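You operate a simulated robot arm through the tools that you are given. There is no shell and no other tool.

You are at the controls of a simulated robot arm. One attempt, no reset.

TASK
Free the bar, seal bag 65 and put it in the BAGS tray.
Fine: the heat is set; then switch off, let it cool and lock the bar again.

Only the result counts: the job must be done as asked and must still hold three seconds after the hand-in. Knocking over, shifting, dropping, spilling or breaking anything else fails it. Lids that push on must go on centred and level and be pressed home; caps that screw on are set level and turned clockwise until they are tight.

THE ROBOT
A 6-joint arm with a two-finger parallel gripper, fixed in place. Base frame: the origin is on the floor under the middle of its stand, x ahead of it, y to its left, z up; the work surface is at about z = 0.906. Lengths are in m, angles in degrees, forces in N, time in s.
It reaches about 1.347 m from its shoulder. Its first joint turns from -166.0 to 166.0 degrees. Payload 3.91 kg.
The tool frame sits at the grasp point between the pads (the TCP): z along the fingers, y along the line on which they close. The tips reach 0.03 m beyond it. Largest opening 0.11 m; finger width 0.02, thickness 0.01; the body of the gripper, 0.048 by 0.112 m, starts 0.055 m behind the TCP.
Orientation is that of the tool frame in the base frame, as a unit quaternion [w, x, y, z]. With the fingers straight down and closing along the base's y, the tool's x points along the base's -x, its y along +y and its z along -z.

THE INTERFACE
- The arm moves only by the tool drive_tool. Its arguments are lists of equal length, an entry for each row: "hand": the opening, from 0 (shut) to 1 (fully open); "delta_pos": the shift along the tool's x, y, z in m, a list of three; "delta_rot": the turn, a rotation vector about the tool's x, y, z in degrees, a list of three. In form: {"hand": [hand, ...], "delta_pos": [[dx, dy, dz], ...], "delta_rot": [[wx, wy, wz], ...]}. A call has 1 to 20 rows; each row shifts and turns the commanded pose from where the row before left it, along the tool's axes as they then stand. Rows are played at 5 a second. More than 0.05 m and 8.6 degrees between two rows, or a gripper value outside its range, and nothing of the call is played. Where a pose cannot be reached the arm comes as near as it can. A force on the tool above 90 N (or 10 N above the force at the start of the call, whichever is more), or a blocked arm, ends the call early, and 0.2 s more pass. Each finger travels about 0.108 m/s and halts on what it meets, pressing with about 25 N; the grip force reading is that of the motor and also rises with nothing between the fingers. The clock runs only during rows and for 0.2 s after the last one: add rows that do not move to give the fingers time. The reply holds the time, the measured pose of the TCP, the force on the tool along the base axes, the opening and the grip force, in the units named above and with some noise, with the torque about the TCP (base axes, N m) and any sound that the robot's microphone picked up.
- Cameras (640 x 400 px; columns grow to the right, rows downward): "scene" is fixed at [0.0525, 0.6512, 1.6794]; the picture's right is [-0.18, -0.98, 0.00], its down [-0.71, 0.13, -0.69] and it looks along [0.68, -0.13, -0.72] (base axes); focal length 319 px, centre (320, 200). "wrist" rides on the gripper at [0.072, 0.017, -0.103] in the tool frame; the picture's right is [-0.23, 0.97, 0.00], its down [-0.76, -0.18, -0.62] and it looks along [-0.61, -0.14, 0.78] (tool axes); focal length 222 px, centre (320, 200). There is no depth. A picture from a camera that has moved, and an enlarged one, comes with that camera's place and axes in the base frame and with its lens.
- get_image(camera): a new picture of that camera. It takes no simulated time.
- zoom(camera, box): a new picture of the part [left, top, right, bottom] of that camera's present view, enlarged. It takes no simulated time.
- sign_off(): hands the job in; it is judged then, once.

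Nothing tells you positions but the pictures and the camera data. Unless the task says otherwise, let go and move clear before handing in.

The tools are called after ">>>" by a JSON object that holds its "api" and its "payload". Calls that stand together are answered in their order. drive_tool: Moves the arm, as the interface text tells. Its arguments: {"type":"object","properties":{"hand":{"type":"array","items":{"type":"number"}},"delta_pos":{"type":"array","items":{"type":"array","items":{"type":"number"}}},"delta_rot":{"type":"array","items":{"type":"array","items":{"type":"number"}}}},"required":["hand","delta_pos","delta_rot"]} The other tools are called the same way: get_image (camera) takes a picture; zoom (camera, box) takes an enlarged picture of a part of a camera's view; sign_off () hands the job in.

At the start:

```text
time_s: 0.0
tool_pos: [0.5575, 0.2007, 1.3005]
tool_rot: [0.001, 0.0, 1.0, 0.0]
force: [0.8, 0.8, -0.5]
torque: [0.0, -0.02, -0.02]
gripper_width: 0.1098
grasp_force: 0.1
```

scene: 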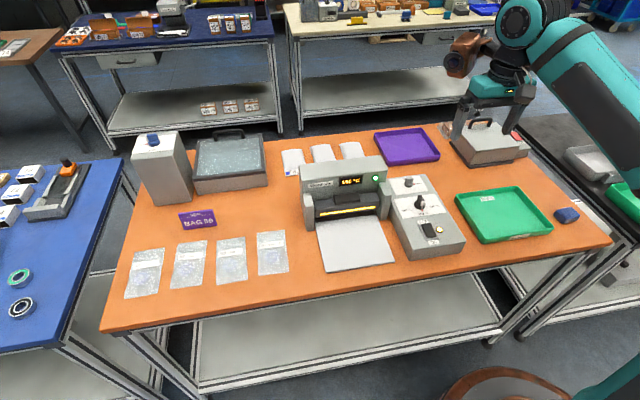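
wrist: 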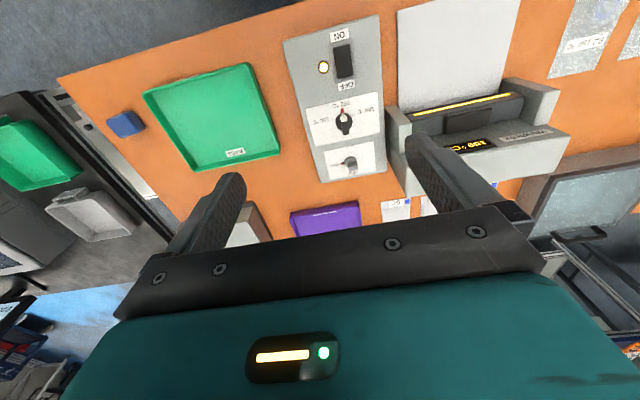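

I see a bench with a bag sealer, its control box (switch, heat dial, lock key), four bags, a card and several trays. I'll zoom in to read the labels before moving anything.

>>> {"api": "zoom", "payload": {"camera": "scene", "box": [110, 200, 310, 325]}}

>>> {"api": "zoom", "payload": {"camera": "scene", "box": [290, 150, 480, 270]}}

>>> {"api": "zoom", "payload": {"camera": "scene", "box": [360, 110, 600, 260]}}

>>> {"api": "zoom", "payload": {"camera": "scene", "box": [120, 110, 380, 240]}}

>>> {"api": "zoom", "payload": {"camera": "wrist", "box": [270, 0, 570, 200]}}

```text
3.20 times, centred on (210, 262) of scene
camera zoom: at [0.0525, 0.6512, 1.6794], right [-0.18, -0.98, 0.0], down [-0.71, 0.13, -0.69], along [0.68, -0.13, -0.72], focal length 1021 px, centre (672, 0)
```

zoom: 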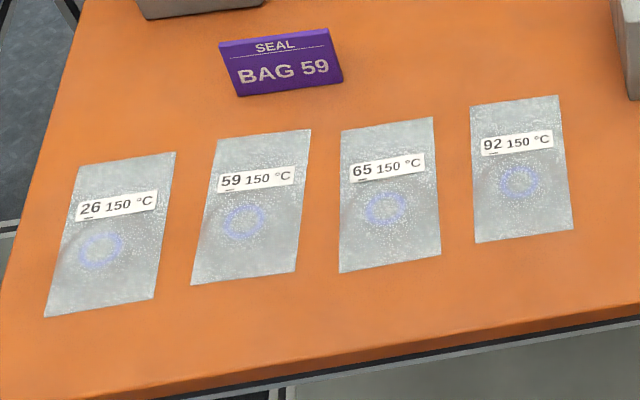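

```text
3.33 times, centred on (385, 210) of scene
camera zoom: at [0.0525, 0.6512, 1.6794], right [-0.18, -0.98, 0.0], down [-0.71, 0.13, -0.69], along [0.68, -0.13, -0.72], focal length 1063 px, centre (103, 167)
```

zoom: 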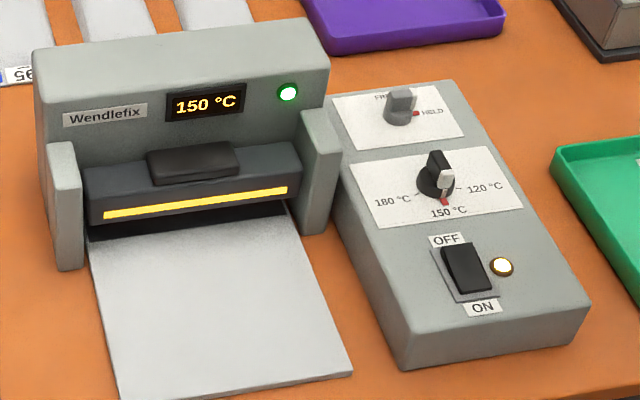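

```text
2.67 times, centred on (480, 185) of scene
camera zoom: at [0.0525, 0.6512, 1.6794], right [-0.18, -0.98, 0.0], down [-0.71, 0.13, -0.69], along [0.68, -0.13, -0.72], focal length 851 px, centre (-107, 240)
```

zoom: 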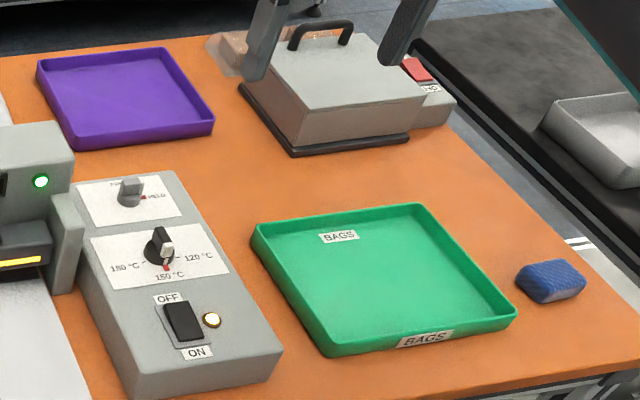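

```text
2.46 times, centred on (250, 175) of scene
camera zoom: at [0.0525, 0.6512, 1.6794], right [-0.18, -0.98, 0.0], down [-0.71, 0.13, -0.69], along [0.68, -0.13, -0.72], focal length 785 px, centre (492, 262)
```

zoom: 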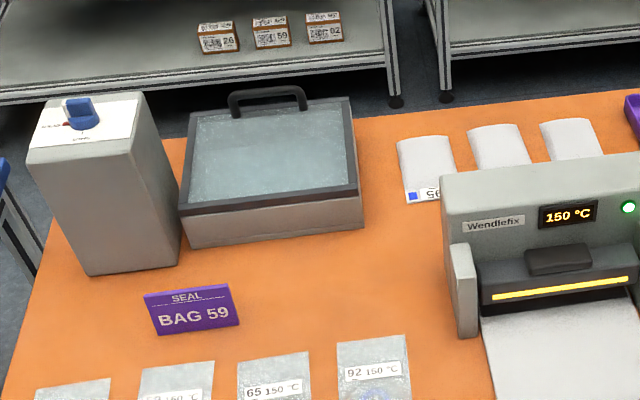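

```text
2.00 times, centred on (420, 100) of wrist
camera zoom: at [0.4845, 0.2173, 1.4044], right [0.23, 0.97, 0.0], down [0.76, -0.18, 0.62], along [0.61, -0.14, -0.78], focal length 444 px, centre (120, 400)
```

zoom: 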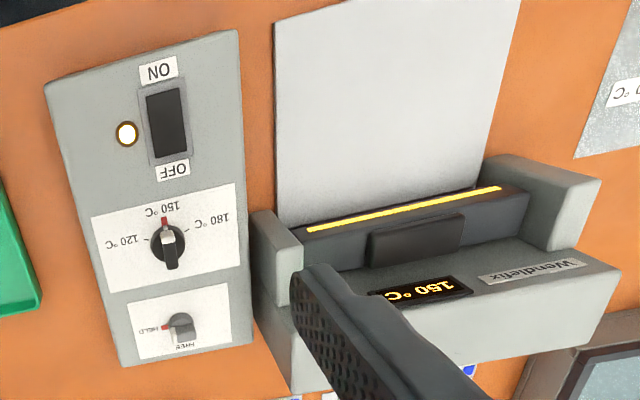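

The card says bag 59, but the task is bag 65, so I follow the task. Next I'll move the wrist camera over the control box for a closer view of the knobs.

>>> {"api": "drive_tool", "payload": {"hand": [1, 1, 1, 1, 1], "delta_pos": [[0.0046, 0.0168, 0.0375], [0.0046, 0.0168, 0.0375], [0.0046, 0.0168, 0.0375], [0.0046, 0.0168, 0.0375], [0, 0, 0]], "delta_rot": [[0, 0, 0], [0, 0, 0], [0, 0, 0], [0, 0, 0], [0, 0, 0]]}}

>>> {"api": "get_image", "payload": {"camera": "wrist"}}

>>> {"api": "zoom", "payload": {"camera": "wrist", "box": [240, 60, 480, 210]}}

>>> {"api": "get_image", "payload": {"camera": "scene"}}

```text
time_s: 1.2
tool_pos: [0.5381, 0.267, 1.1525]
tool_rot: [0.0, 0.0, 1.0, 0.001]
force: [-0.8, 0.6, -0.3]
torque: [0.02, -0.02, 0.01]
gripper_width: 0.11
grasp_force: 0.1
```

```text
taken
camera wrist: at [0.4641, 0.2844, 1.2546], right [0.23, 0.97, 0.0], down [0.76, -0.18, 0.62], along [0.61, -0.14, -0.78], focal length 222 px, centre (320, 200)
```

wrist: 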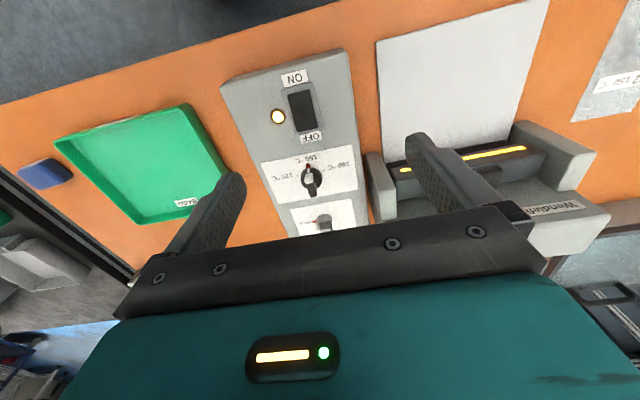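

```text
2.67 times, centred on (360, 135) of wrist
camera zoom: at [0.4641, 0.2844, 1.2546], right [0.23, 0.97, 0.0], down [0.76, -0.18, 0.62], along [0.61, -0.14, -0.78], focal length 592 px, centre (213, 373)
```

zoom: 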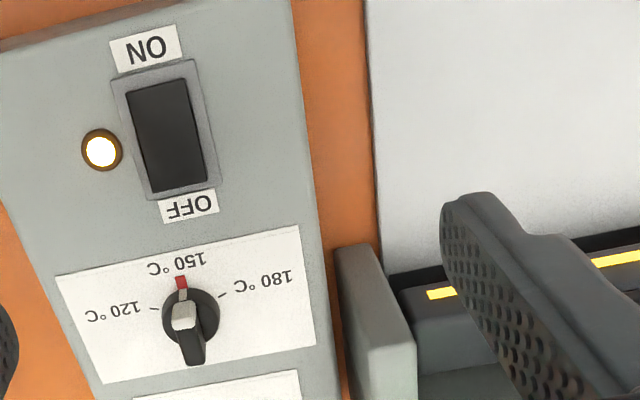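

```text
taken
```

scene: 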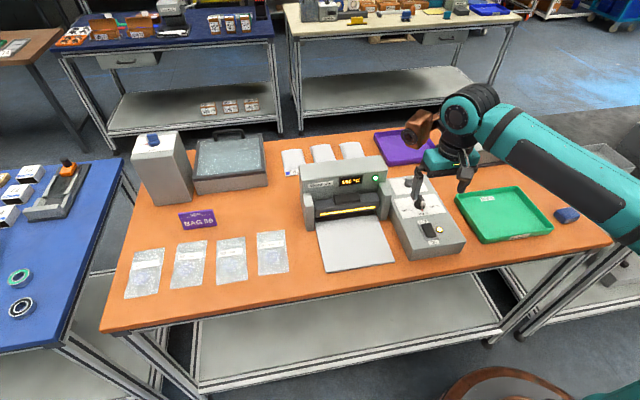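

The rocker shows ON (its lamp is lit) and the dial is at 150 °C, matching the bag label. I'll move a bit further ahead to see the lock knob and the sealer.

>>> {"api": "drive_tool", "payload": {"hand": [1, 1, 1], "delta_pos": [[-0.033, -0.0035, 0.0112], [-0.033, -0.0035, 0.0112], [0, 0, 0]], "delta_rot": [[0, 0, 0], [0, 0, 0], [0, 0, 0]]}}

>>> {"api": "get_image", "payload": {"camera": "wrist"}}

>>> {"api": "zoom", "payload": {"camera": "wrist", "box": [220, 100, 420, 225]}}

>>> {"api": "zoom", "payload": {"camera": "wrist", "box": [380, 60, 640, 222]}}

>>> {"api": "zoom", "payload": {"camera": "scene", "box": [290, 150, 480, 270]}}

```text
time_s: 2.0
tool_pos: [0.6052, 0.263, 1.1305]
tool_rot: [0.0, 0.001, 1.0, 0.001]
force: [0.1, 0.9, 0.3]
torque: [-0.02, -0.02, 0.02]
gripper_width: 0.1102
grasp_force: 0.1
```

```text
taken
camera wrist: at [0.5315, 0.2789, 1.2334], right [0.23, 0.97, 0.0], down [0.76, -0.18, 0.62], along [0.61, -0.14, -0.78], focal length 222 px, centre (320, 200)
```

wrist: 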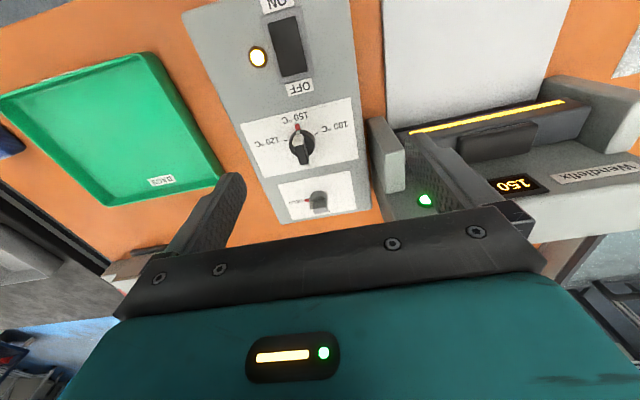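

```text
3.20 times, centred on (320, 162) of wrist
camera zoom: at [0.5315, 0.2789, 1.2334], right [0.23, 0.97, 0.0], down [0.76, -0.18, 0.62], along [0.61, -0.14, -0.78], focal length 711 px, centre (320, 320)
```

zoom: 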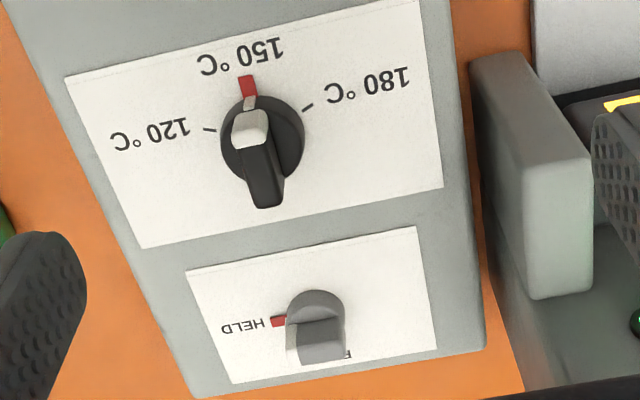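

```text
2.46 times, centred on (510, 141) of wrist
camera zoom: at [0.5315, 0.2789, 1.2334], right [0.23, 0.97, 0.0], down [0.76, -0.18, 0.62], along [0.61, -0.14, -0.78], focal length 547 px, centre (-148, 345)
```

zoom: 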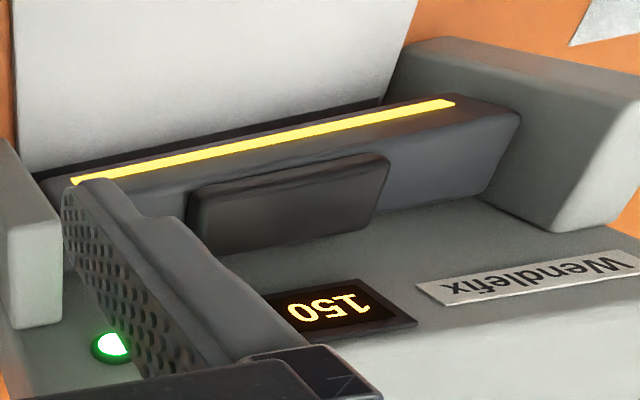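

```text
3.33 times, centred on (385, 210) of scene
camera zoom: at [0.0525, 0.6512, 1.6794], right [-0.18, -0.98, 0.0], down [-0.71, 0.13, -0.69], along [0.68, -0.13, -0.72], focal length 1063 px, centre (103, 167)
```

zoom: 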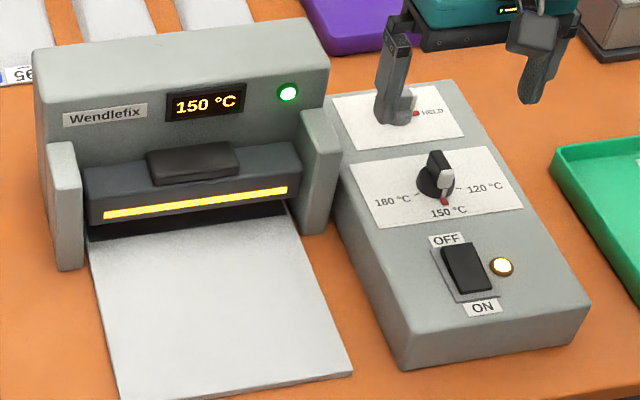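

The lock knob points to HELD (towards -y), with FREE at +x, so freeing it is a 90° counter-clockwise turn. I'll zoom further to locate the knob and the sealer accurately.

>>> {"api": "zoom", "payload": {"camera": "wrist", "box": [270, 165, 366, 225]}}

>>> {"api": "zoom", "payload": {"camera": "scene", "box": [385, 165, 449, 205]}}

>>> {"api": "zoom", "payload": {"camera": "scene", "box": [295, 155, 407, 225]}}

>>> {"api": "zoom", "payload": {"camera": "scene", "box": [400, 205, 480, 255]}}

```text
6.67 times, centred on (318, 195) of wrist
camera zoom: at [0.5315, 0.2789, 1.2334], right [0.23, 0.97, 0.0], down [0.76, -0.18, 0.62], along [0.61, -0.14, -0.78], focal length 1481 px, centre (333, 233)
```

zoom: 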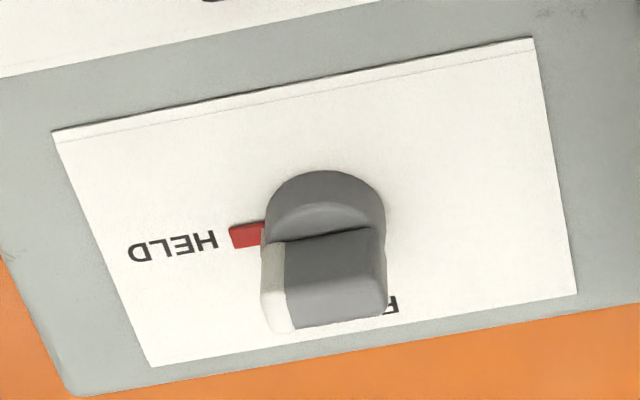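

```text
10.00 times, centred on (417, 185) of scene
camera zoom: at [0.0525, 0.6512, 1.6794], right [-0.18, -0.98, 0.0], down [-0.71, 0.13, -0.69], along [0.68, -0.13, -0.72], focal length 3190 px, centre (-650, 350)
```

zoom: 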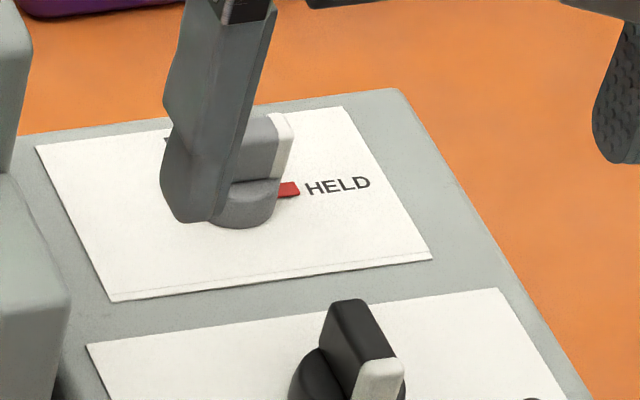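

```text
5.71 times, centred on (351, 190) of scene
camera zoom: at [0.0525, 0.6512, 1.6794], right [-0.18, -0.98, 0.0], down [-0.71, 0.13, -0.69], along [0.68, -0.13, -0.72], focal length 1823 px, centre (143, 257)
```

zoom: 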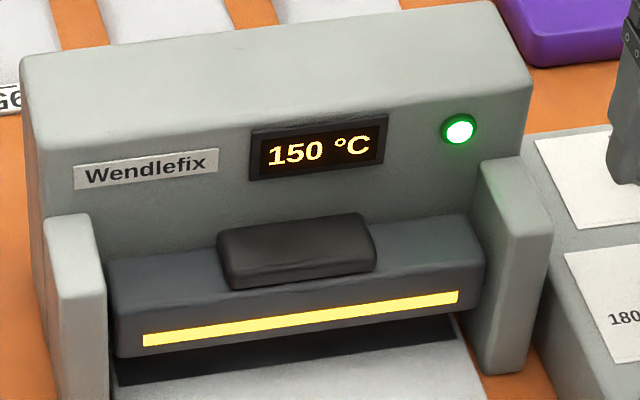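

```text
8.00 times, centred on (440, 230) of scene
camera zoom: at [0.0525, 0.6512, 1.6794], right [-0.18, -0.98, 0.0], down [-0.71, 0.13, -0.69], along [0.68, -0.13, -0.72], focal length 2552 px, centre (-640, -40)
```

zoom: 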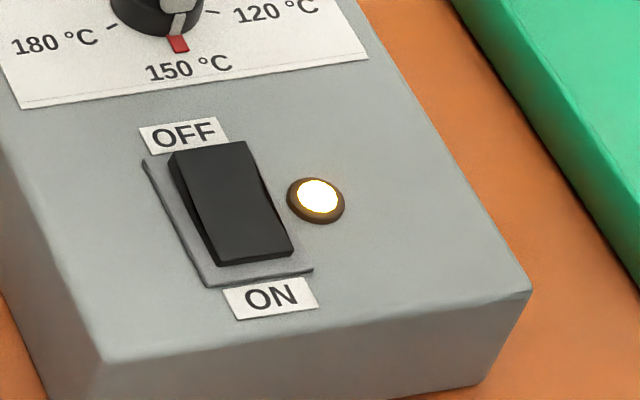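

The lock knob axis comes out at about (0.737, 0.230), its grip bar running along y, box top at z≈0.966. I'll move above it and turn the gripper 90° so the fingers close along x.

>>> {"api": "drive_tool", "payload": {"hand": [1, 1, 1, 1, 0.6, 0.6, 0.6, 0.6, 0.6, 0.6, 0.6, 0.6, 0.6, 0.6, 0.6, 0.6], "delta_pos": [[-0.0328, -0.00825, 0.005], [-0.0328, -0.00825, 0.005], [-0.0328, -0.00825, 0.005], [-0.0328, -0.00825, 0.005], [0, 0, 0], [0, 0, 0], [0, 0, 0], [0, 0, 0], [0, 0, 0], [0, 0, 0], [0, 0, 0], [0, 0, 0], [0, 0, 0], [0, 0, 0], [0, 0, 0], [0, 0, 0]], "delta_rot": [[0, 0, 0], [0, 0, 0], [0, 0, 0], [0, 0, 0], [0, 0, 8.182], [0, 0, 8.182], [0, 0, 8.182], [0, 0, 8.182], [0, 0, 8.182], [0, 0, 8.182], [0, 0, 8.182], [0, 0, 8.182], [0, 0, 8.182], [0, 0, 8.182], [0, 0, 8.182], [0, 0, 0]]}}

>>> {"api": "get_image", "payload": {"camera": "wrist"}}

>>> {"api": "zoom", "payload": {"camera": "wrist", "box": [240, 120, 400, 220]}}

>>> {"api": "zoom", "payload": {"camera": "scene", "box": [370, 135, 466, 195]}}

```text
time_s: 5.4
tool_pos: [0.7372, 0.2297, 1.1099]
tool_rot: [-0.001, 0.708, 0.706, 0.001]
force: [0.6, 0.2, -0.7]
torque: [-0.01, 0.0, -0.02]
gripper_width: 0.0661
grasp_force: 0.0
```

```text
taken
camera wrist: at [0.7529, 0.3003, 1.212], right [0.97, -0.23, 0.0], down [-0.18, -0.76, 0.62], along [-0.14, -0.61, -0.78], focal length 222 px, centre (320, 200)
```

wrist: 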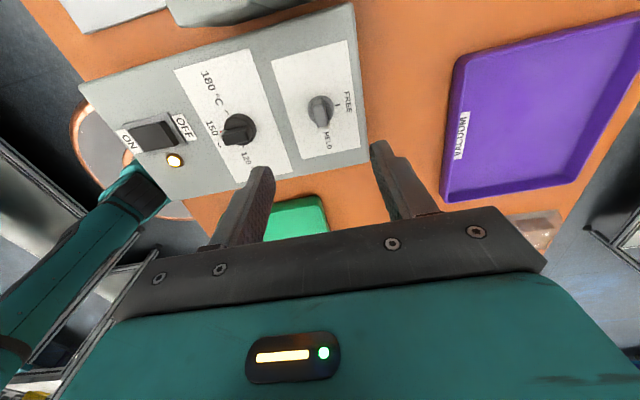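

```text
4.00 times, centred on (320, 170) of wrist
camera zoom: at [0.7529, 0.3003, 1.212], right [0.97, -0.23, 0.0], down [-0.18, -0.76, 0.62], along [-0.14, -0.61, -0.78], focal length 888 px, centre (320, 320)
```

zoom: 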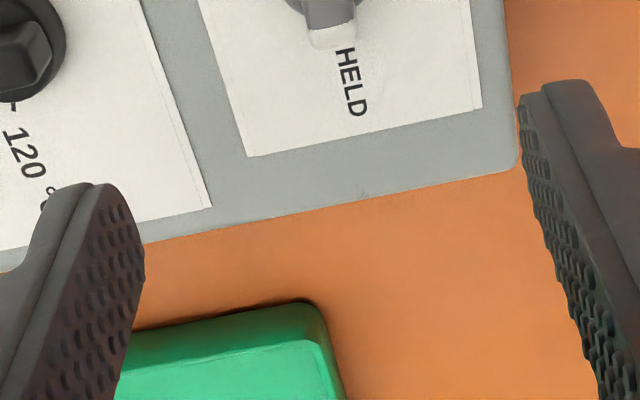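

```text
6.67 times, centred on (418, 165) of scene
camera zoom: at [0.0525, 0.6512, 1.6794], right [-0.18, -0.98, 0.0], down [-0.71, 0.13, -0.69], along [0.68, -0.13, -0.72], focal length 2126 px, centre (-333, 433)
```

zoom: 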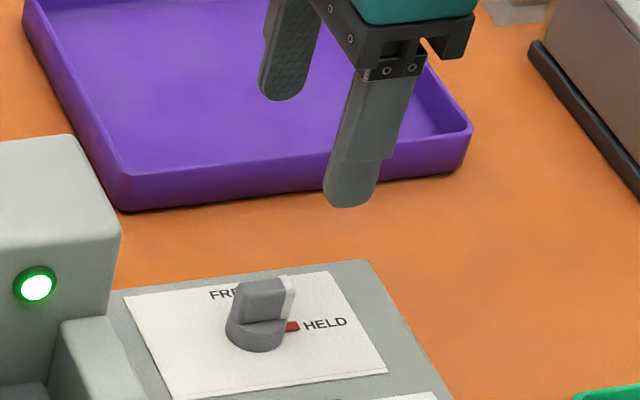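

The view is clear, and I can see FREE at +x and HELD at -y around the knob. I'll zoom on the knob from this angle to refine its centre.

>>> {"api": "zoom", "payload": {"camera": "wrist", "box": [280, 85, 376, 145]}}

>>> {"api": "zoom", "payload": {"camera": "scene", "box": [394, 165, 442, 195]}}

```text
6.67 times, centred on (328, 115) of wrist
camera zoom: at [0.7529, 0.3003, 1.212], right [0.97, -0.23, 0.0], down [-0.18, -0.76, 0.62], along [-0.14, -0.61, -0.78], focal length 1481 px, centre (267, 767)
```

zoom: 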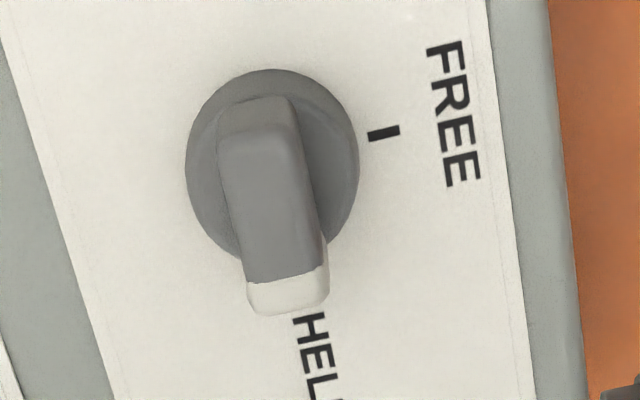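

```text
13.33 times, centred on (418, 180) of scene
camera zoom: at [0.0525, 0.6512, 1.6794], right [-0.18, -0.98, 0.0], down [-0.71, 0.13, -0.69], along [0.68, -0.13, -0.72], focal length 4253 px, centre (-987, 467)
```

zoom: 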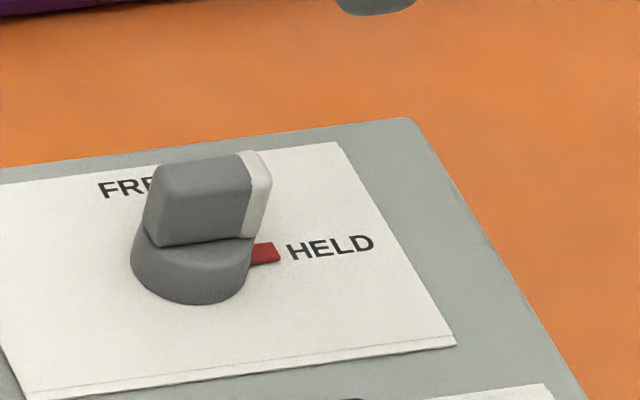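

The knob centre refines to about (0.738, 0.231), with the bar top near z≈0.994. I'll descend with the fingers either side of the bar and look before closing.

>>> {"api": "drive_tool", "payload": {"hand": [0.6, 0.6, 0.6, 0.6, 0.5, 0.5], "delta_pos": [[0.0015, 0.0008, 0.025], [0, 0, 0.025], [0, 0, 0.025], [0, 0, 0.014], [0, 0, 0.01], [0, 0, 0]], "delta_rot": [[0, 0, 0], [0, 0, 0], [0, 0, 0], [0, 0, 0], [0, 0, 0], [0, 0, 0]]}}

>>> {"api": "zoom", "payload": {"camera": "wrist", "box": [240, 120, 400, 220]}}

>>> {"api": "zoom", "payload": {"camera": "scene", "box": [370, 150, 450, 200]}}

```text
time_s: 6.8
tool_pos: [0.7367, 0.2297, 1.009]
tool_rot: [0.001, 0.707, 0.707, 0.001]
force: [-0.7, -0.9, -1.0]
torque: [-0.01, 0.0, -0.01]
gripper_width: 0.055
grasp_force: 0.0
```

```text
4.00 times, centred on (320, 170) of wrist
camera zoom: at [0.7537, 0.3023, 1.1127], right [0.97, -0.23, 0.0], down [-0.18, -0.76, 0.62], along [-0.14, -0.61, -0.78], focal length 888 px, centre (320, 320)
```

zoom: 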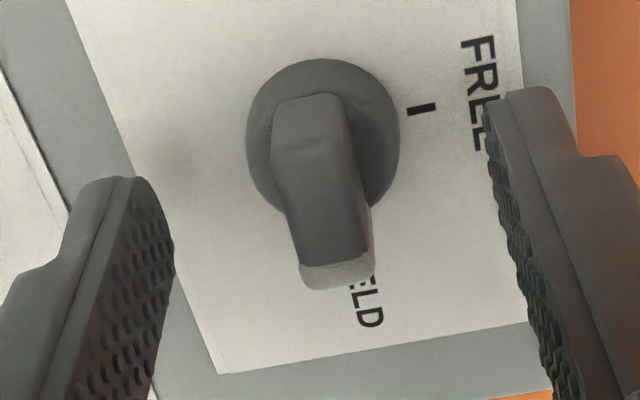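

```text
8.00 times, centred on (410, 175) of scene
camera zoom: at [0.0525, 0.6512, 1.6794], right [-0.18, -0.98, 0.0], down [-0.71, 0.13, -0.69], along [0.68, -0.13, -0.72], focal length 2552 px, centre (-400, 400)
```

zoom: 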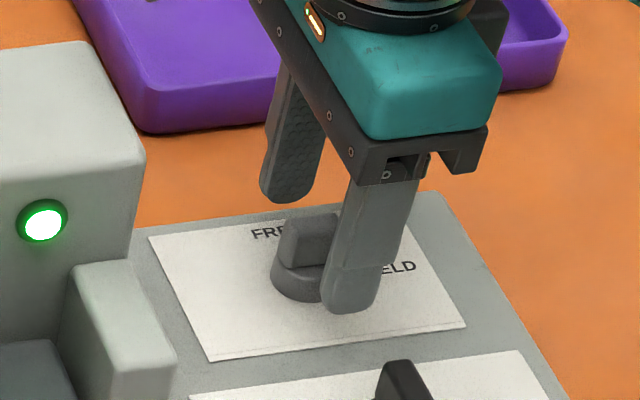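

The bar sits between the fingers, nearly centred. I'll shift 2 mm towards +y and close on it.

>>> {"api": "drive_tool", "payload": {"hand": [0.5, 0.3, 0.1, 0, 0, 0], "delta_pos": [[0.002, 0, 0.001], [0, 0, 0], [0, 0, 0], [0, 0, 0], [0, 0, 0], [0, 0, 0]], "delta_rot": [[0, 0, 0], [0, 0, 0], [0, 0, 0], [0, 0, 0], [0, 0, 0], [0, 0, 0]]}}

>>> {"api": "zoom", "payload": {"camera": "wrist", "box": [240, 120, 400, 220]}}

```text
time_s: 8.2
tool_pos: [0.7384, 0.2318, 1.0086]
tool_rot: [0.001, 0.707, 0.707, 0.001]
force: [5.2, 0.4, 1.2]
torque: [-0.01, -0.03, 0.01]
gripper_width: 0.0117
grasp_force: 45.0
```

```text
4.00 times, centred on (320, 170) of wrist
camera zoom: at [0.7541, 0.3046, 1.1121], right [0.97, -0.23, 0.0], down [-0.18, -0.76, 0.62], along [-0.14, -0.61, -0.78], focal length 888 px, centre (320, 320)
```

zoom: 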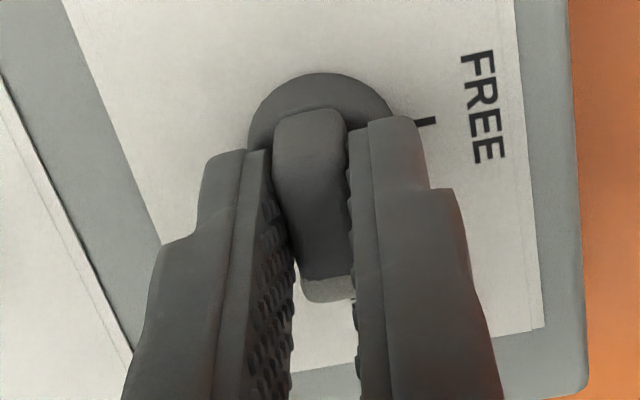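

The bar is gripped at 11.7 mm. I'll turn counter-clockwise towards FREE, starting with a third of the way to check the torque.

>>> {"api": "drive_tool", "payload": {"hand": [0, 0, 0, 0], "delta_pos": [[0, 0, 0], [0, 0, 0], [0, 0, 0], [0, 0, 0]], "delta_rot": [[0, 0, -8], [0, 0, -8], [0, 0, -8], [0, 0, -8]]}}

>>> {"api": "zoom", "payload": {"camera": "wrist", "box": [240, 120, 400, 220]}}

```text
time_s: 9.2
tool_pos: [0.7362, 0.2316, 1.0087]
tool_rot: [-0.001, 0.483, 0.876, 0.001]
force: [-18.9, -4.9, -6.1]
torque: [0.94, 1.18, -0.05]
gripper_width: 0.0118
grasp_force: 45.2
```

```text
4.00 times, centred on (320, 170) of wrist
camera zoom: at [0.7116, 0.3021, 1.1121], right [0.95, 0.33, 0.0], down [0.26, -0.74, 0.62], along [0.2, -0.59, -0.78], focal length 888 px, centre (320, 320)
```

zoom: 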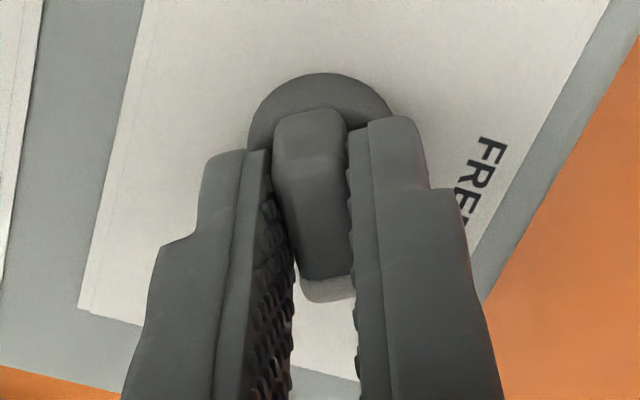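

The knob turns with the fingers, but a side force is building because the pivot is slightly off my centre. I'll relieve it by shifting 2 mm and continue in steps.

>>> {"api": "drive_tool", "payload": {"hand": [0, 0, 0], "delta_pos": [[0, -0.002, 0], [0, 0, 0], [0, 0, 0]], "delta_rot": [[0, 0, 0], [0, 0, -8], [0, 0, -8]]}}

```text
time_s: 10.0
tool_pos: [0.736, 0.2327, 1.0084]
tool_rot: [0.0, 0.358, 0.934, 0.001]
force: [0.3, 5.1, 2.1]
torque: [0.83, 1.08, 0.0]
gripper_width: 0.0121
grasp_force: 45.1
```

Force is near zero now. I'll continue the remaining 42° to FREE.

>>> {"api": "drive_tool", "payload": {"hand": [0, 0, 0, 0], "delta_pos": [[0, 0, 0], [0, 0, 0], [0, 0, 0], [0, 0, 0]], "delta_rot": [[0, 0, -8], [0, 0, -8], [0, 0, -8], [0, 0, 0]]}}

>>> {"api": "zoom", "payload": {"camera": "wrist", "box": [240, 120, 400, 220]}}

```text
time_s: 11.0
tool_pos: [0.7357, 0.2305, 1.0086]
tool_rot: [0.001, 0.156, 0.988, 0.001]
force: [-17.6, -4.2, -8.5]
torque: [-0.37, -0.04, -0.01]
gripper_width: 0.0119
grasp_force: 44.6
```

```text
4.00 times, centred on (320, 170) of wrist
camera zoom: at [0.6708, 0.2686, 1.112], right [0.52, 0.86, 0.0], down [0.67, -0.4, 0.62], along [0.53, -0.32, -0.78], focal length 888 px, centre (320, 320)
```

zoom: 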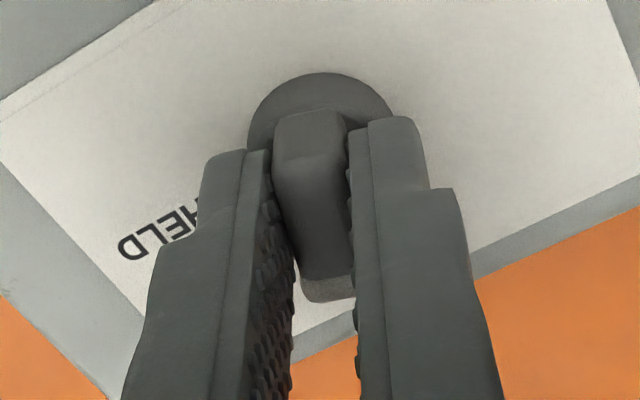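

Now at 72° with moderate force. I'll relieve it slightly and finish the last 18°.

>>> {"api": "drive_tool", "payload": {"hand": [0, 0, 0, 0], "delta_pos": [[0.0015, -0.001, 0], [0, 0, 0], [0, 0, 0], [0, 0, 0]], "delta_rot": [[0, 0, 0], [0, 0, -8], [0, 0, -8], [0, 0, -2]]}}

>>> {"api": "zoom", "payload": {"camera": "wrist", "box": [240, 120, 400, 220]}}

>>> {"api": "zoom", "payload": {"camera": "scene", "box": [300, 140, 460, 240]}}

```text
time_s: 12.0
tool_pos: [0.7352, 0.2294, 1.0089]
tool_rot: [0.0, 0.0, 1.0, 0.0]
force: [8.4, -10.4, -6.7]
torque: [-0.37, -1.56, -0.06]
gripper_width: 0.0115
grasp_force: 45.6
```

```text
4.00 times, centred on (320, 170) of wrist
camera zoom: at [0.6618, 0.2462, 1.1119], right [0.23, 0.97, 0.0], down [0.76, -0.18, 0.62], along [0.61, -0.14, -0.78], focal length 888 px, centre (320, 320)
```

zoom: 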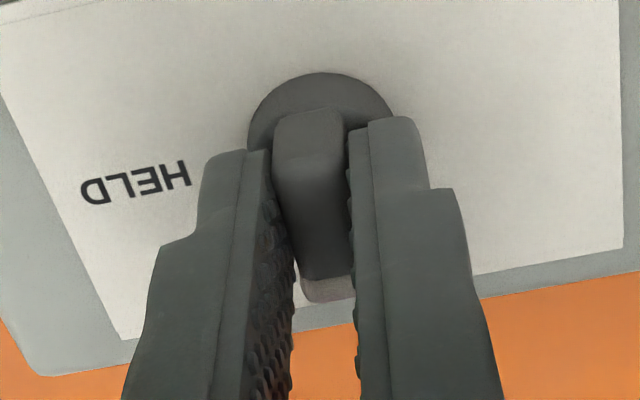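

```text
4.00 times, centred on (380, 190) of scene
camera zoom: at [0.0525, 0.6512, 1.6794], right [-0.18, -0.98, 0.0], down [-0.71, 0.13, -0.69], along [0.68, -0.13, -0.72], focal length 1276 px, centre (80, 240)
```

zoom: 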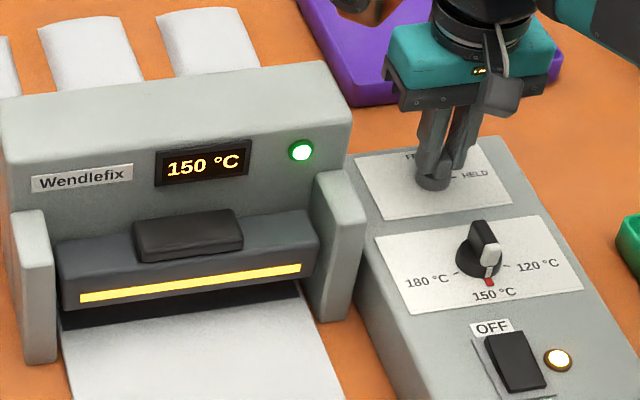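

HELD is no longer marked red, so the knob has reached FREE. I'll open, rise straight up and check the knob.

>>> {"api": "drive_tool", "payload": {"hand": [0.4, 0.5, 0.5, 0.5, 0.5, 0.5], "delta_pos": [[0, 0, 0], [0, 0, 0], [0, 0, -0.03], [0, 0, -0.04], [0.02, 0, -0.04], [0.02, 0, 0]], "delta_rot": [[0, 0, 0], [0, 0, 0], [0, 0, 0], [0, 0, 0], [0, 0, 0], [0, 0, 0]]}}

>>> {"api": "get_image", "payload": {"camera": "wrist"}}

>>> {"api": "zoom", "payload": {"camera": "scene", "box": [380, 155, 460, 205]}}

```text
time_s: 13.4
tool_pos: [0.6939, 0.2315, 1.1181]
tool_rot: [0.0, 0.0, 1.0, 0.001]
force: [-0.2, 0.5, -0.8]
torque: [0.0, 0.07, 0.04]
gripper_width: 0.055
grasp_force: 0.0
```

```text
taken
camera wrist: at [0.6202, 0.2472, 1.2225], right [0.23, 0.97, 0.0], down [0.76, -0.18, 0.62], along [0.61, -0.14, -0.78], focal length 222 px, centre (320, 200)
```

wrist: 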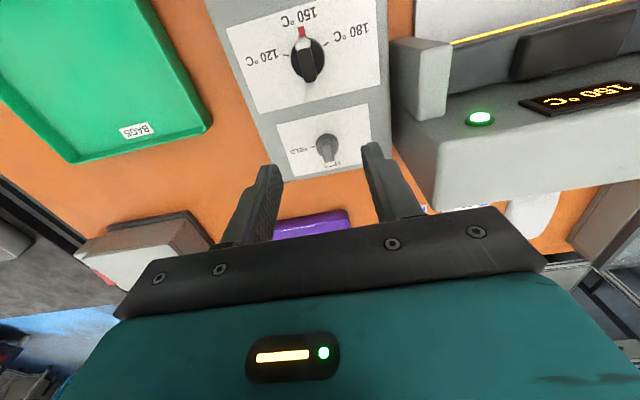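

```text
8.00 times, centred on (420, 180) of scene
camera zoom: at [0.0525, 0.6512, 1.6794], right [-0.18, -0.98, 0.0], down [-0.71, 0.13, -0.69], along [0.68, -0.13, -0.72], focal length 2552 px, centre (-480, 360)
```

zoom: 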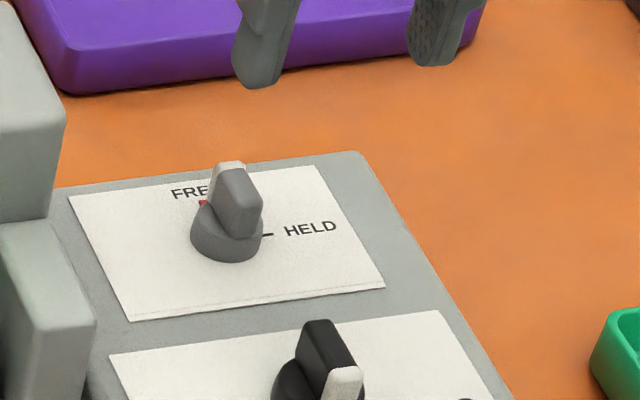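

The knob now points to FREE with its red mark lit. Next I'll inspect the sealer and the bags with the wrist camera.

>>> {"api": "drive_tool", "payload": {"hand": [1, 1, 1, 1, 1, 1, 1, 1], "delta_pos": [[0, 0, -0.04], [0, 0, -0.04], [0.031, 0.038, 0], [0.031, 0.038, 0], [0.031, 0.038, 0], [0.031, 0.038, 0], [0.031, 0.038, 0], [0, 0, 0]], "delta_rot": [[0, 0, 0], [0, 0, 0], [0, 0, 0], [0, 0, 0], [0, 0, 0], [0, 0, 0], [0, 0, 0], [0, 0, 0]]}}

>>> {"api": "get_image", "payload": {"camera": "wrist"}}

>>> {"api": "zoom", "payload": {"camera": "wrist", "box": [200, 60, 440, 210]}}

>>> {"api": "zoom", "payload": {"camera": "scene", "box": [295, 165, 407, 235]}}

```text
time_s: 15.2
tool_pos: [0.5387, 0.418, 1.1977]
tool_rot: [0.001, 0.0, 1.0, 0.001]
force: [-0.3, 0.2, -1.1]
torque: [0.0, -0.01, 0.02]
gripper_width: 0.1099
grasp_force: 0.2
```

```text
taken
camera wrist: at [0.4648, 0.4343, 1.3015], right [0.23, 0.97, 0.0], down [0.76, -0.18, 0.62], along [0.61, -0.14, -0.78], focal length 222 px, centre (320, 200)
```

wrist: 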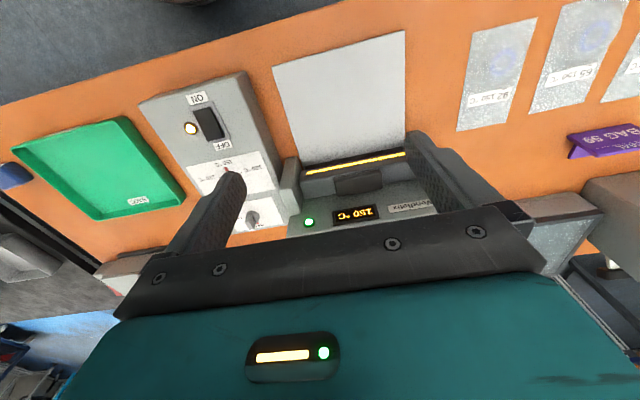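

```text
2.67 times, centred on (320, 135) of wrist
camera zoom: at [0.4648, 0.4343, 1.3015], right [0.23, 0.97, 0.0], down [0.76, -0.18, 0.62], along [0.61, -0.14, -0.78], focal length 592 px, centre (320, 373)
```

zoom: 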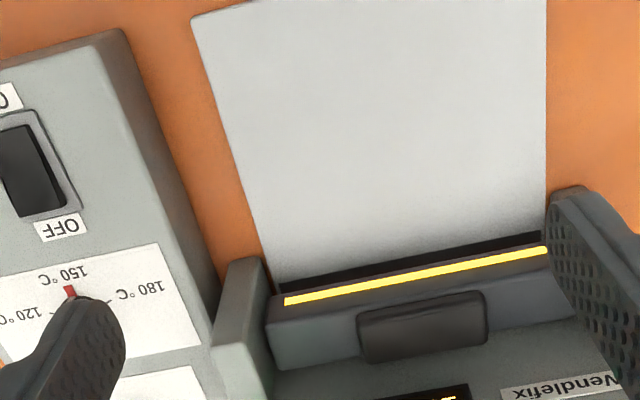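

```text
5.71 times, centred on (351, 200) of scene
camera zoom: at [0.0525, 0.6512, 1.6794], right [-0.18, -0.98, 0.0], down [-0.71, 0.13, -0.69], along [0.68, -0.13, -0.72], focal length 1823 px, centre (143, 200)
```

zoom: 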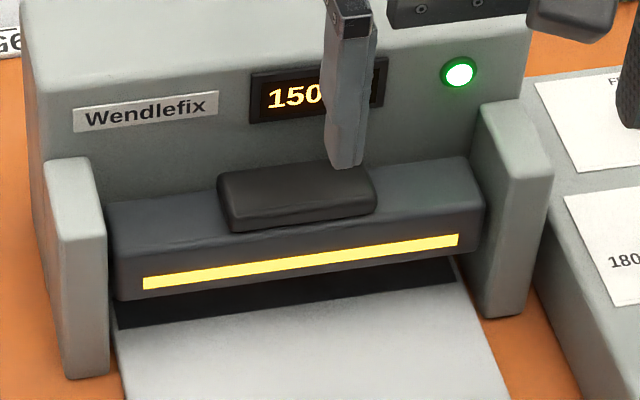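

Bar handle is at about (0.684, 0.452, 1.0), with the black anvil strip near x≈0.68. Now I'll move over to bag 65 for a close look at which end is open and how thick it is.

>>> {"api": "drive_tool", "payload": {"hand": [1, 1, 1, 1, 1, 1, 1, 1, 1, 1], "delta_pos": [[0.0061, 0.0462, 0.0164], [0.0061, 0.0462, 0.0164], [0.0061, 0.0462, 0.0164], [0.0061, 0.0462, 0.0164], [0.0061, 0.0462, 0.0164], [0.0061, 0.0462, 0.0164], [0.0061, 0.0462, 0.0164], [0.0061, 0.0462, 0.0164], [0.0061, 0.0462, 0.0164], [0, 0, 0]], "delta_rot": [[0, 0, 0], [0, 0, 0], [0, 0, 0], [0, 0, 0], [0, 0, 0], [0, 0, 0], [0, 0, 0], [0, 0, 0], [0, 0, 0], [0, 0, 0]]}}

>>> {"api": "get_image", "payload": {"camera": "wrist"}}

>>> {"api": "zoom", "payload": {"camera": "wrist", "box": [220, 60, 444, 200]}}

>>> {"api": "zoom", "payload": {"camera": "scene", "box": [200, 225, 296, 285]}}

>>> {"api": "zoom", "payload": {"camera": "scene", "box": [295, 205, 407, 275]}}

```text
time_s: 17.4
tool_pos: [0.4842, 0.8367, 1.0508]
tool_rot: [-0.001, 0.0, 1.0, 0.0]
force: [0.4, 1.0, 0.0]
torque: [-0.05, 0.03, 0.04]
gripper_width: 0.11
grasp_force: 0.1
```

```text
taken
camera wrist: at [0.4107, 0.8529, 1.1545], right [0.23, 0.97, 0.0], down [0.76, -0.18, 0.62], along [0.61, -0.14, -0.78], focal length 222 px, centre (320, 200)
```

wrist: 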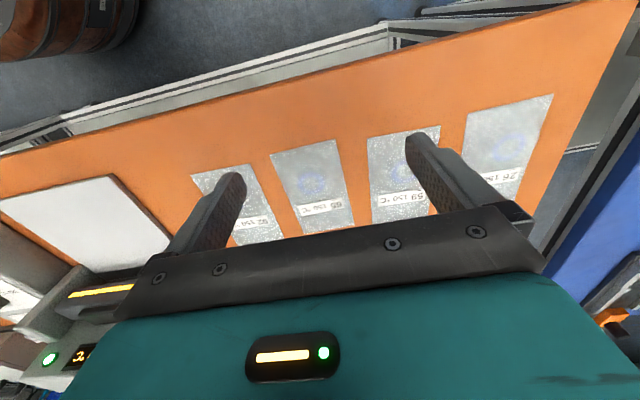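

```text
2.86 times, centred on (332, 130) of wrist
camera zoom: at [0.4107, 0.8529, 1.1545], right [0.23, 0.97, 0.0], down [0.76, -0.18, 0.62], along [0.61, -0.14, -0.78], focal length 635 px, centre (286, 400)
```

zoom: 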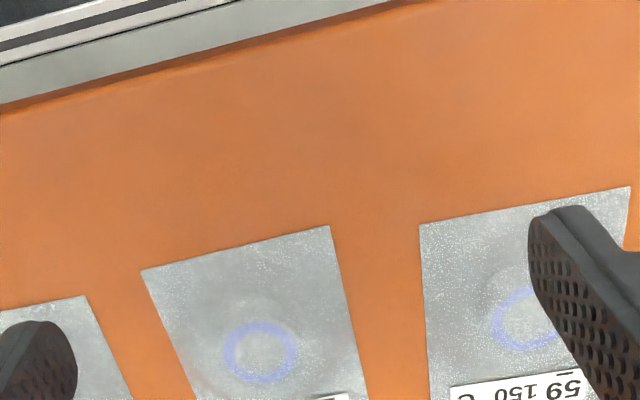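

```text
6.67 times, centred on (248, 255) of scene
camera zoom: at [0.0525, 0.6512, 1.6794], right [-0.18, -0.98, 0.0], down [-0.71, 0.13, -0.69], along [0.68, -0.13, -0.72], focal length 2126 px, centre (800, -167)
```

zoom: 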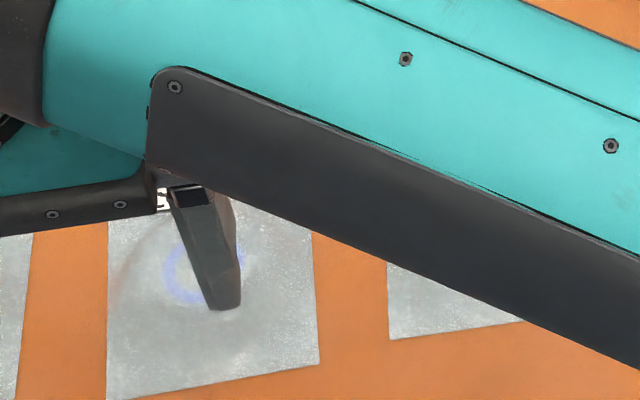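

```text
5.71 times, centred on (351, 240) of scene
camera zoom: at [0.0525, 0.6512, 1.6794], right [-0.18, -0.98, 0.0], down [-0.71, 0.13, -0.69], along [0.68, -0.13, -0.72], focal length 1823 px, centre (143, -29)
```

zoom: 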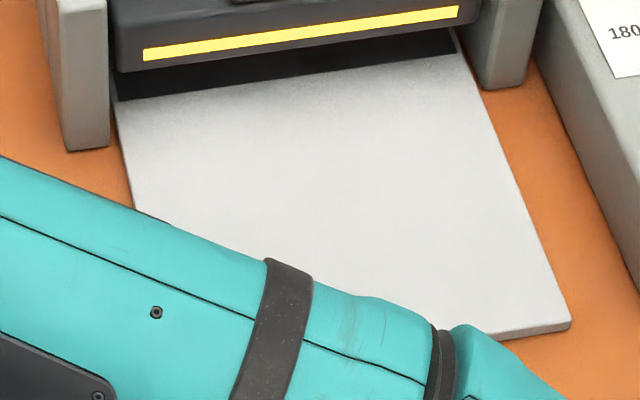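

I need a detailed look at bag 65 itself.

>>> {"api": "zoom", "payload": {"camera": "wrist", "box": [254, 134, 366, 240]}}

>>> {"api": "zoom", "payload": {"camera": "wrist", "box": [360, 90, 560, 215]}}

```text
3.77 times, centred on (310, 187) of wrist
camera zoom: at [0.4107, 0.8529, 1.1545], right [0.23, 0.97, 0.0], down [0.76, -0.18, 0.62], along [0.61, -0.14, -0.78], focal length 838 px, centre (358, 249)
```

zoom: 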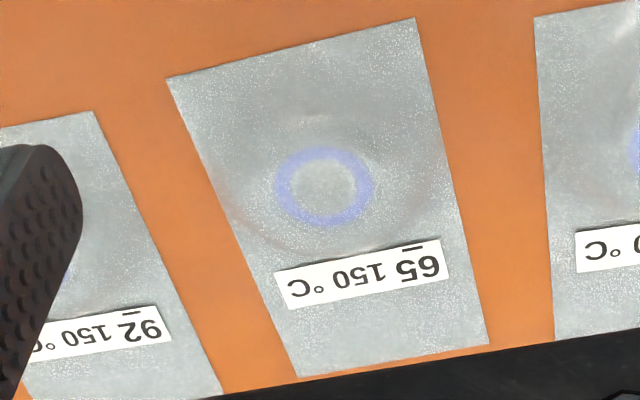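

```text
3.20 times, centred on (460, 152) of wrist
camera zoom: at [0.4107, 0.8529, 1.1545], right [0.23, 0.97, 0.0], down [0.76, -0.18, 0.62], along [0.61, -0.14, -0.78], focal length 711 px, centre (-128, 352)
```

zoom: 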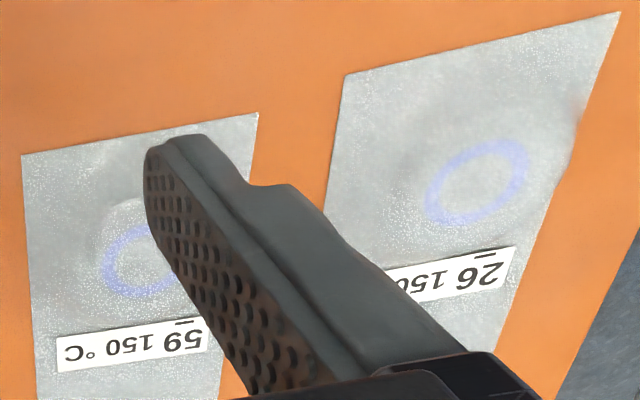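

The ring sits nearer the -x end, so the mouth is the far (+x) end past the label. I'll take a low oblique view to see how thick the bag's edges and bulge are.

>>> {"api": "drive_tool", "payload": {"hand": [1, 1, 1, 1, 1, 1, 1], "delta_pos": [[0.026, -0.0035, 0.03], [0.026, -0.0035, 0.03], [0, 0, 0], [0, 0, 0], [0, 0, 0], [0, 0, 0], [0, 0, 0]], "delta_rot": [[0, 0, 0], [0, 0, 0], [0, -8.5, 0], [0, -8.5, 0], [0, -8.5, 0], [0, -8.5, 0], [0, 0, 0]]}}

>>> {"api": "get_image", "payload": {"camera": "wrist"}}

>>> {"api": "zoom", "payload": {"camera": "wrist", "box": [240, 120, 400, 220]}}

```text
time_s: 19.0
tool_pos: [0.4315, 0.8292, 0.9919]
tool_rot: [0.294, 0.0, 0.956, 0.0]
force: [-0.1, -0.4, 0.1]
torque: [-0.01, 0.01, 0.0]
gripper_width: 0.1099
grasp_force: 0.0
```

```text
taken
camera wrist: at [0.313, 0.8462, 1.0365], right [0.19, 0.97, 0.13], down [0.28, -0.18, 0.94], along [0.94, -0.14, -0.31], focal length 222 px, centre (320, 200)
```

wrist: 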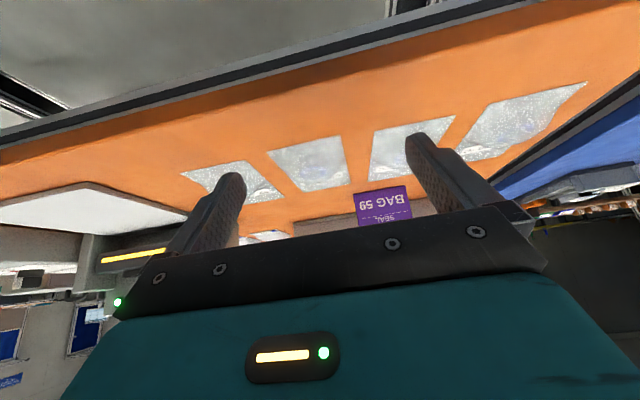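

```text
4.00 times, centred on (320, 170) of wrist
camera zoom: at [0.313, 0.8462, 1.0365], right [0.19, 0.97, 0.13], down [0.28, -0.18, 0.94], along [0.94, -0.14, -0.31], focal length 888 px, centre (320, 320)
```

zoom: 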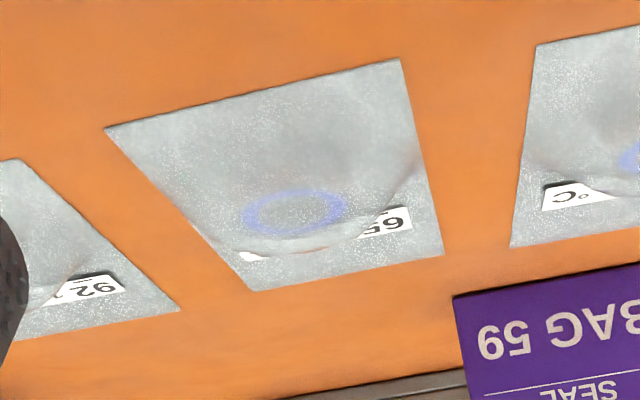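

The bag is a pillow about 1 cm high at the ring with thin edges; the ring is at about (0.566, 0.805). Now a low look into the sealer gap to get plate and bar heights.

>>> {"api": "drive_tool", "payload": {"hand": [1, 1, 1, 1, 1, 1, 1, 1, 1, 1], "delta_pos": [[0.0028, -0.0445, -0.0019], [0.0028, -0.0445, -0.0019], [0.0028, -0.0445, -0.0019], [0.0028, -0.0445, -0.0019], [0.0028, -0.0445, -0.0019], [0.0028, -0.0445, -0.0019], [0.0028, -0.0445, -0.0019], [0.0028, -0.0445, -0.0019], [0.0028, -0.0445, -0.0019], [0, 0, 0]], "delta_rot": [[0, 0, 0], [0, 0, 0], [0, 0, 0], [0, 0, 0], [0, 0, 0], [0, 0, 0], [0, 0, 0], [0, 0, 0], [0, 0, 0], [0, 0, 0]]}}

>>> {"api": "get_image", "payload": {"camera": "wrist"}}

>>> {"api": "zoom", "payload": {"camera": "wrist", "box": [230, 110, 410, 222]}}

>>> {"api": "zoom", "payload": {"camera": "scene", "box": [204, 228, 260, 290]}}

```text
time_s: 21.2
tool_pos: [0.3988, 0.4293, 0.9921]
tool_rot: [0.294, -0.001, 0.956, 0.001]
force: [0.0, 0.7, 0.2]
torque: [-0.02, 0.03, 0.03]
gripper_width: 0.1102
grasp_force: 0.1
```

```text
taken
camera wrist: at [0.2806, 0.4453, 1.0372], right [0.19, 0.97, 0.13], down [0.28, -0.18, 0.94], along [0.94, -0.14, -0.31], focal length 222 px, centre (320, 200)
```

wrist: 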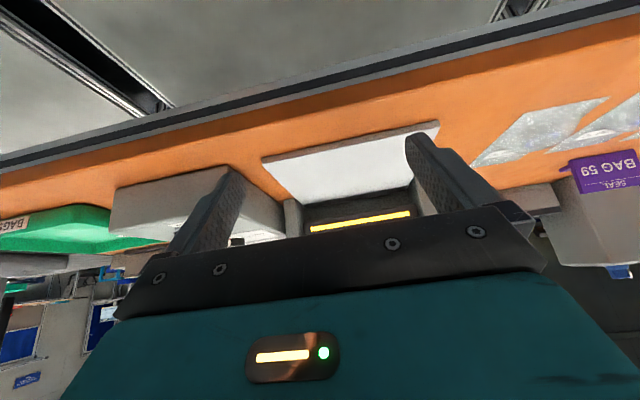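

```text
3.56 times, centred on (320, 166) of wrist
camera zoom: at [0.2806, 0.4453, 1.0372], right [0.19, 0.97, 0.13], down [0.28, -0.18, 0.94], along [0.94, -0.14, -0.31], focal length 790 px, centre (320, 321)
```

zoom: 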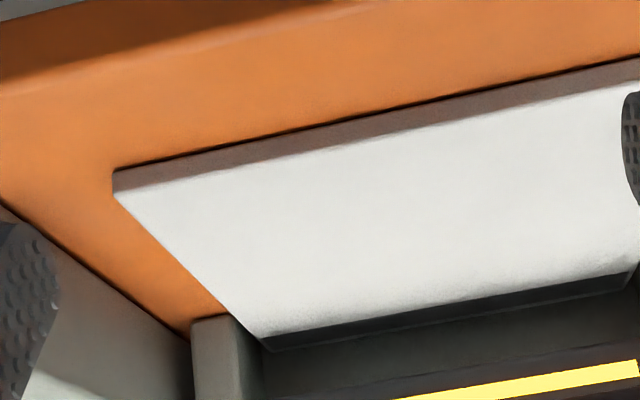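

```text
6.45 times, centred on (232, 259) of scene
camera zoom: at [0.0525, 0.6512, 1.6794], right [-0.18, -0.98, 0.0], down [-0.71, 0.13, -0.69], along [0.68, -0.13, -0.72], focal length 2058 px, centre (888, -181)
```

zoom: 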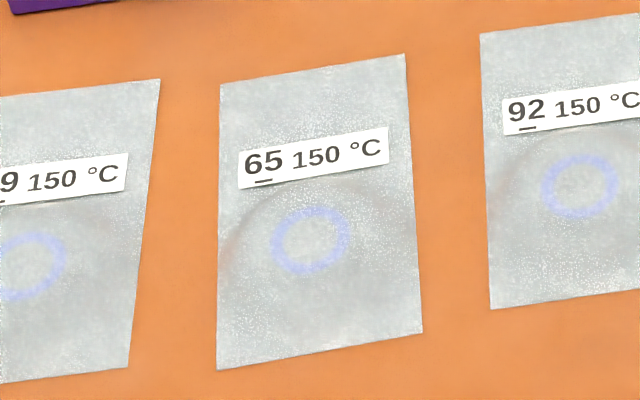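

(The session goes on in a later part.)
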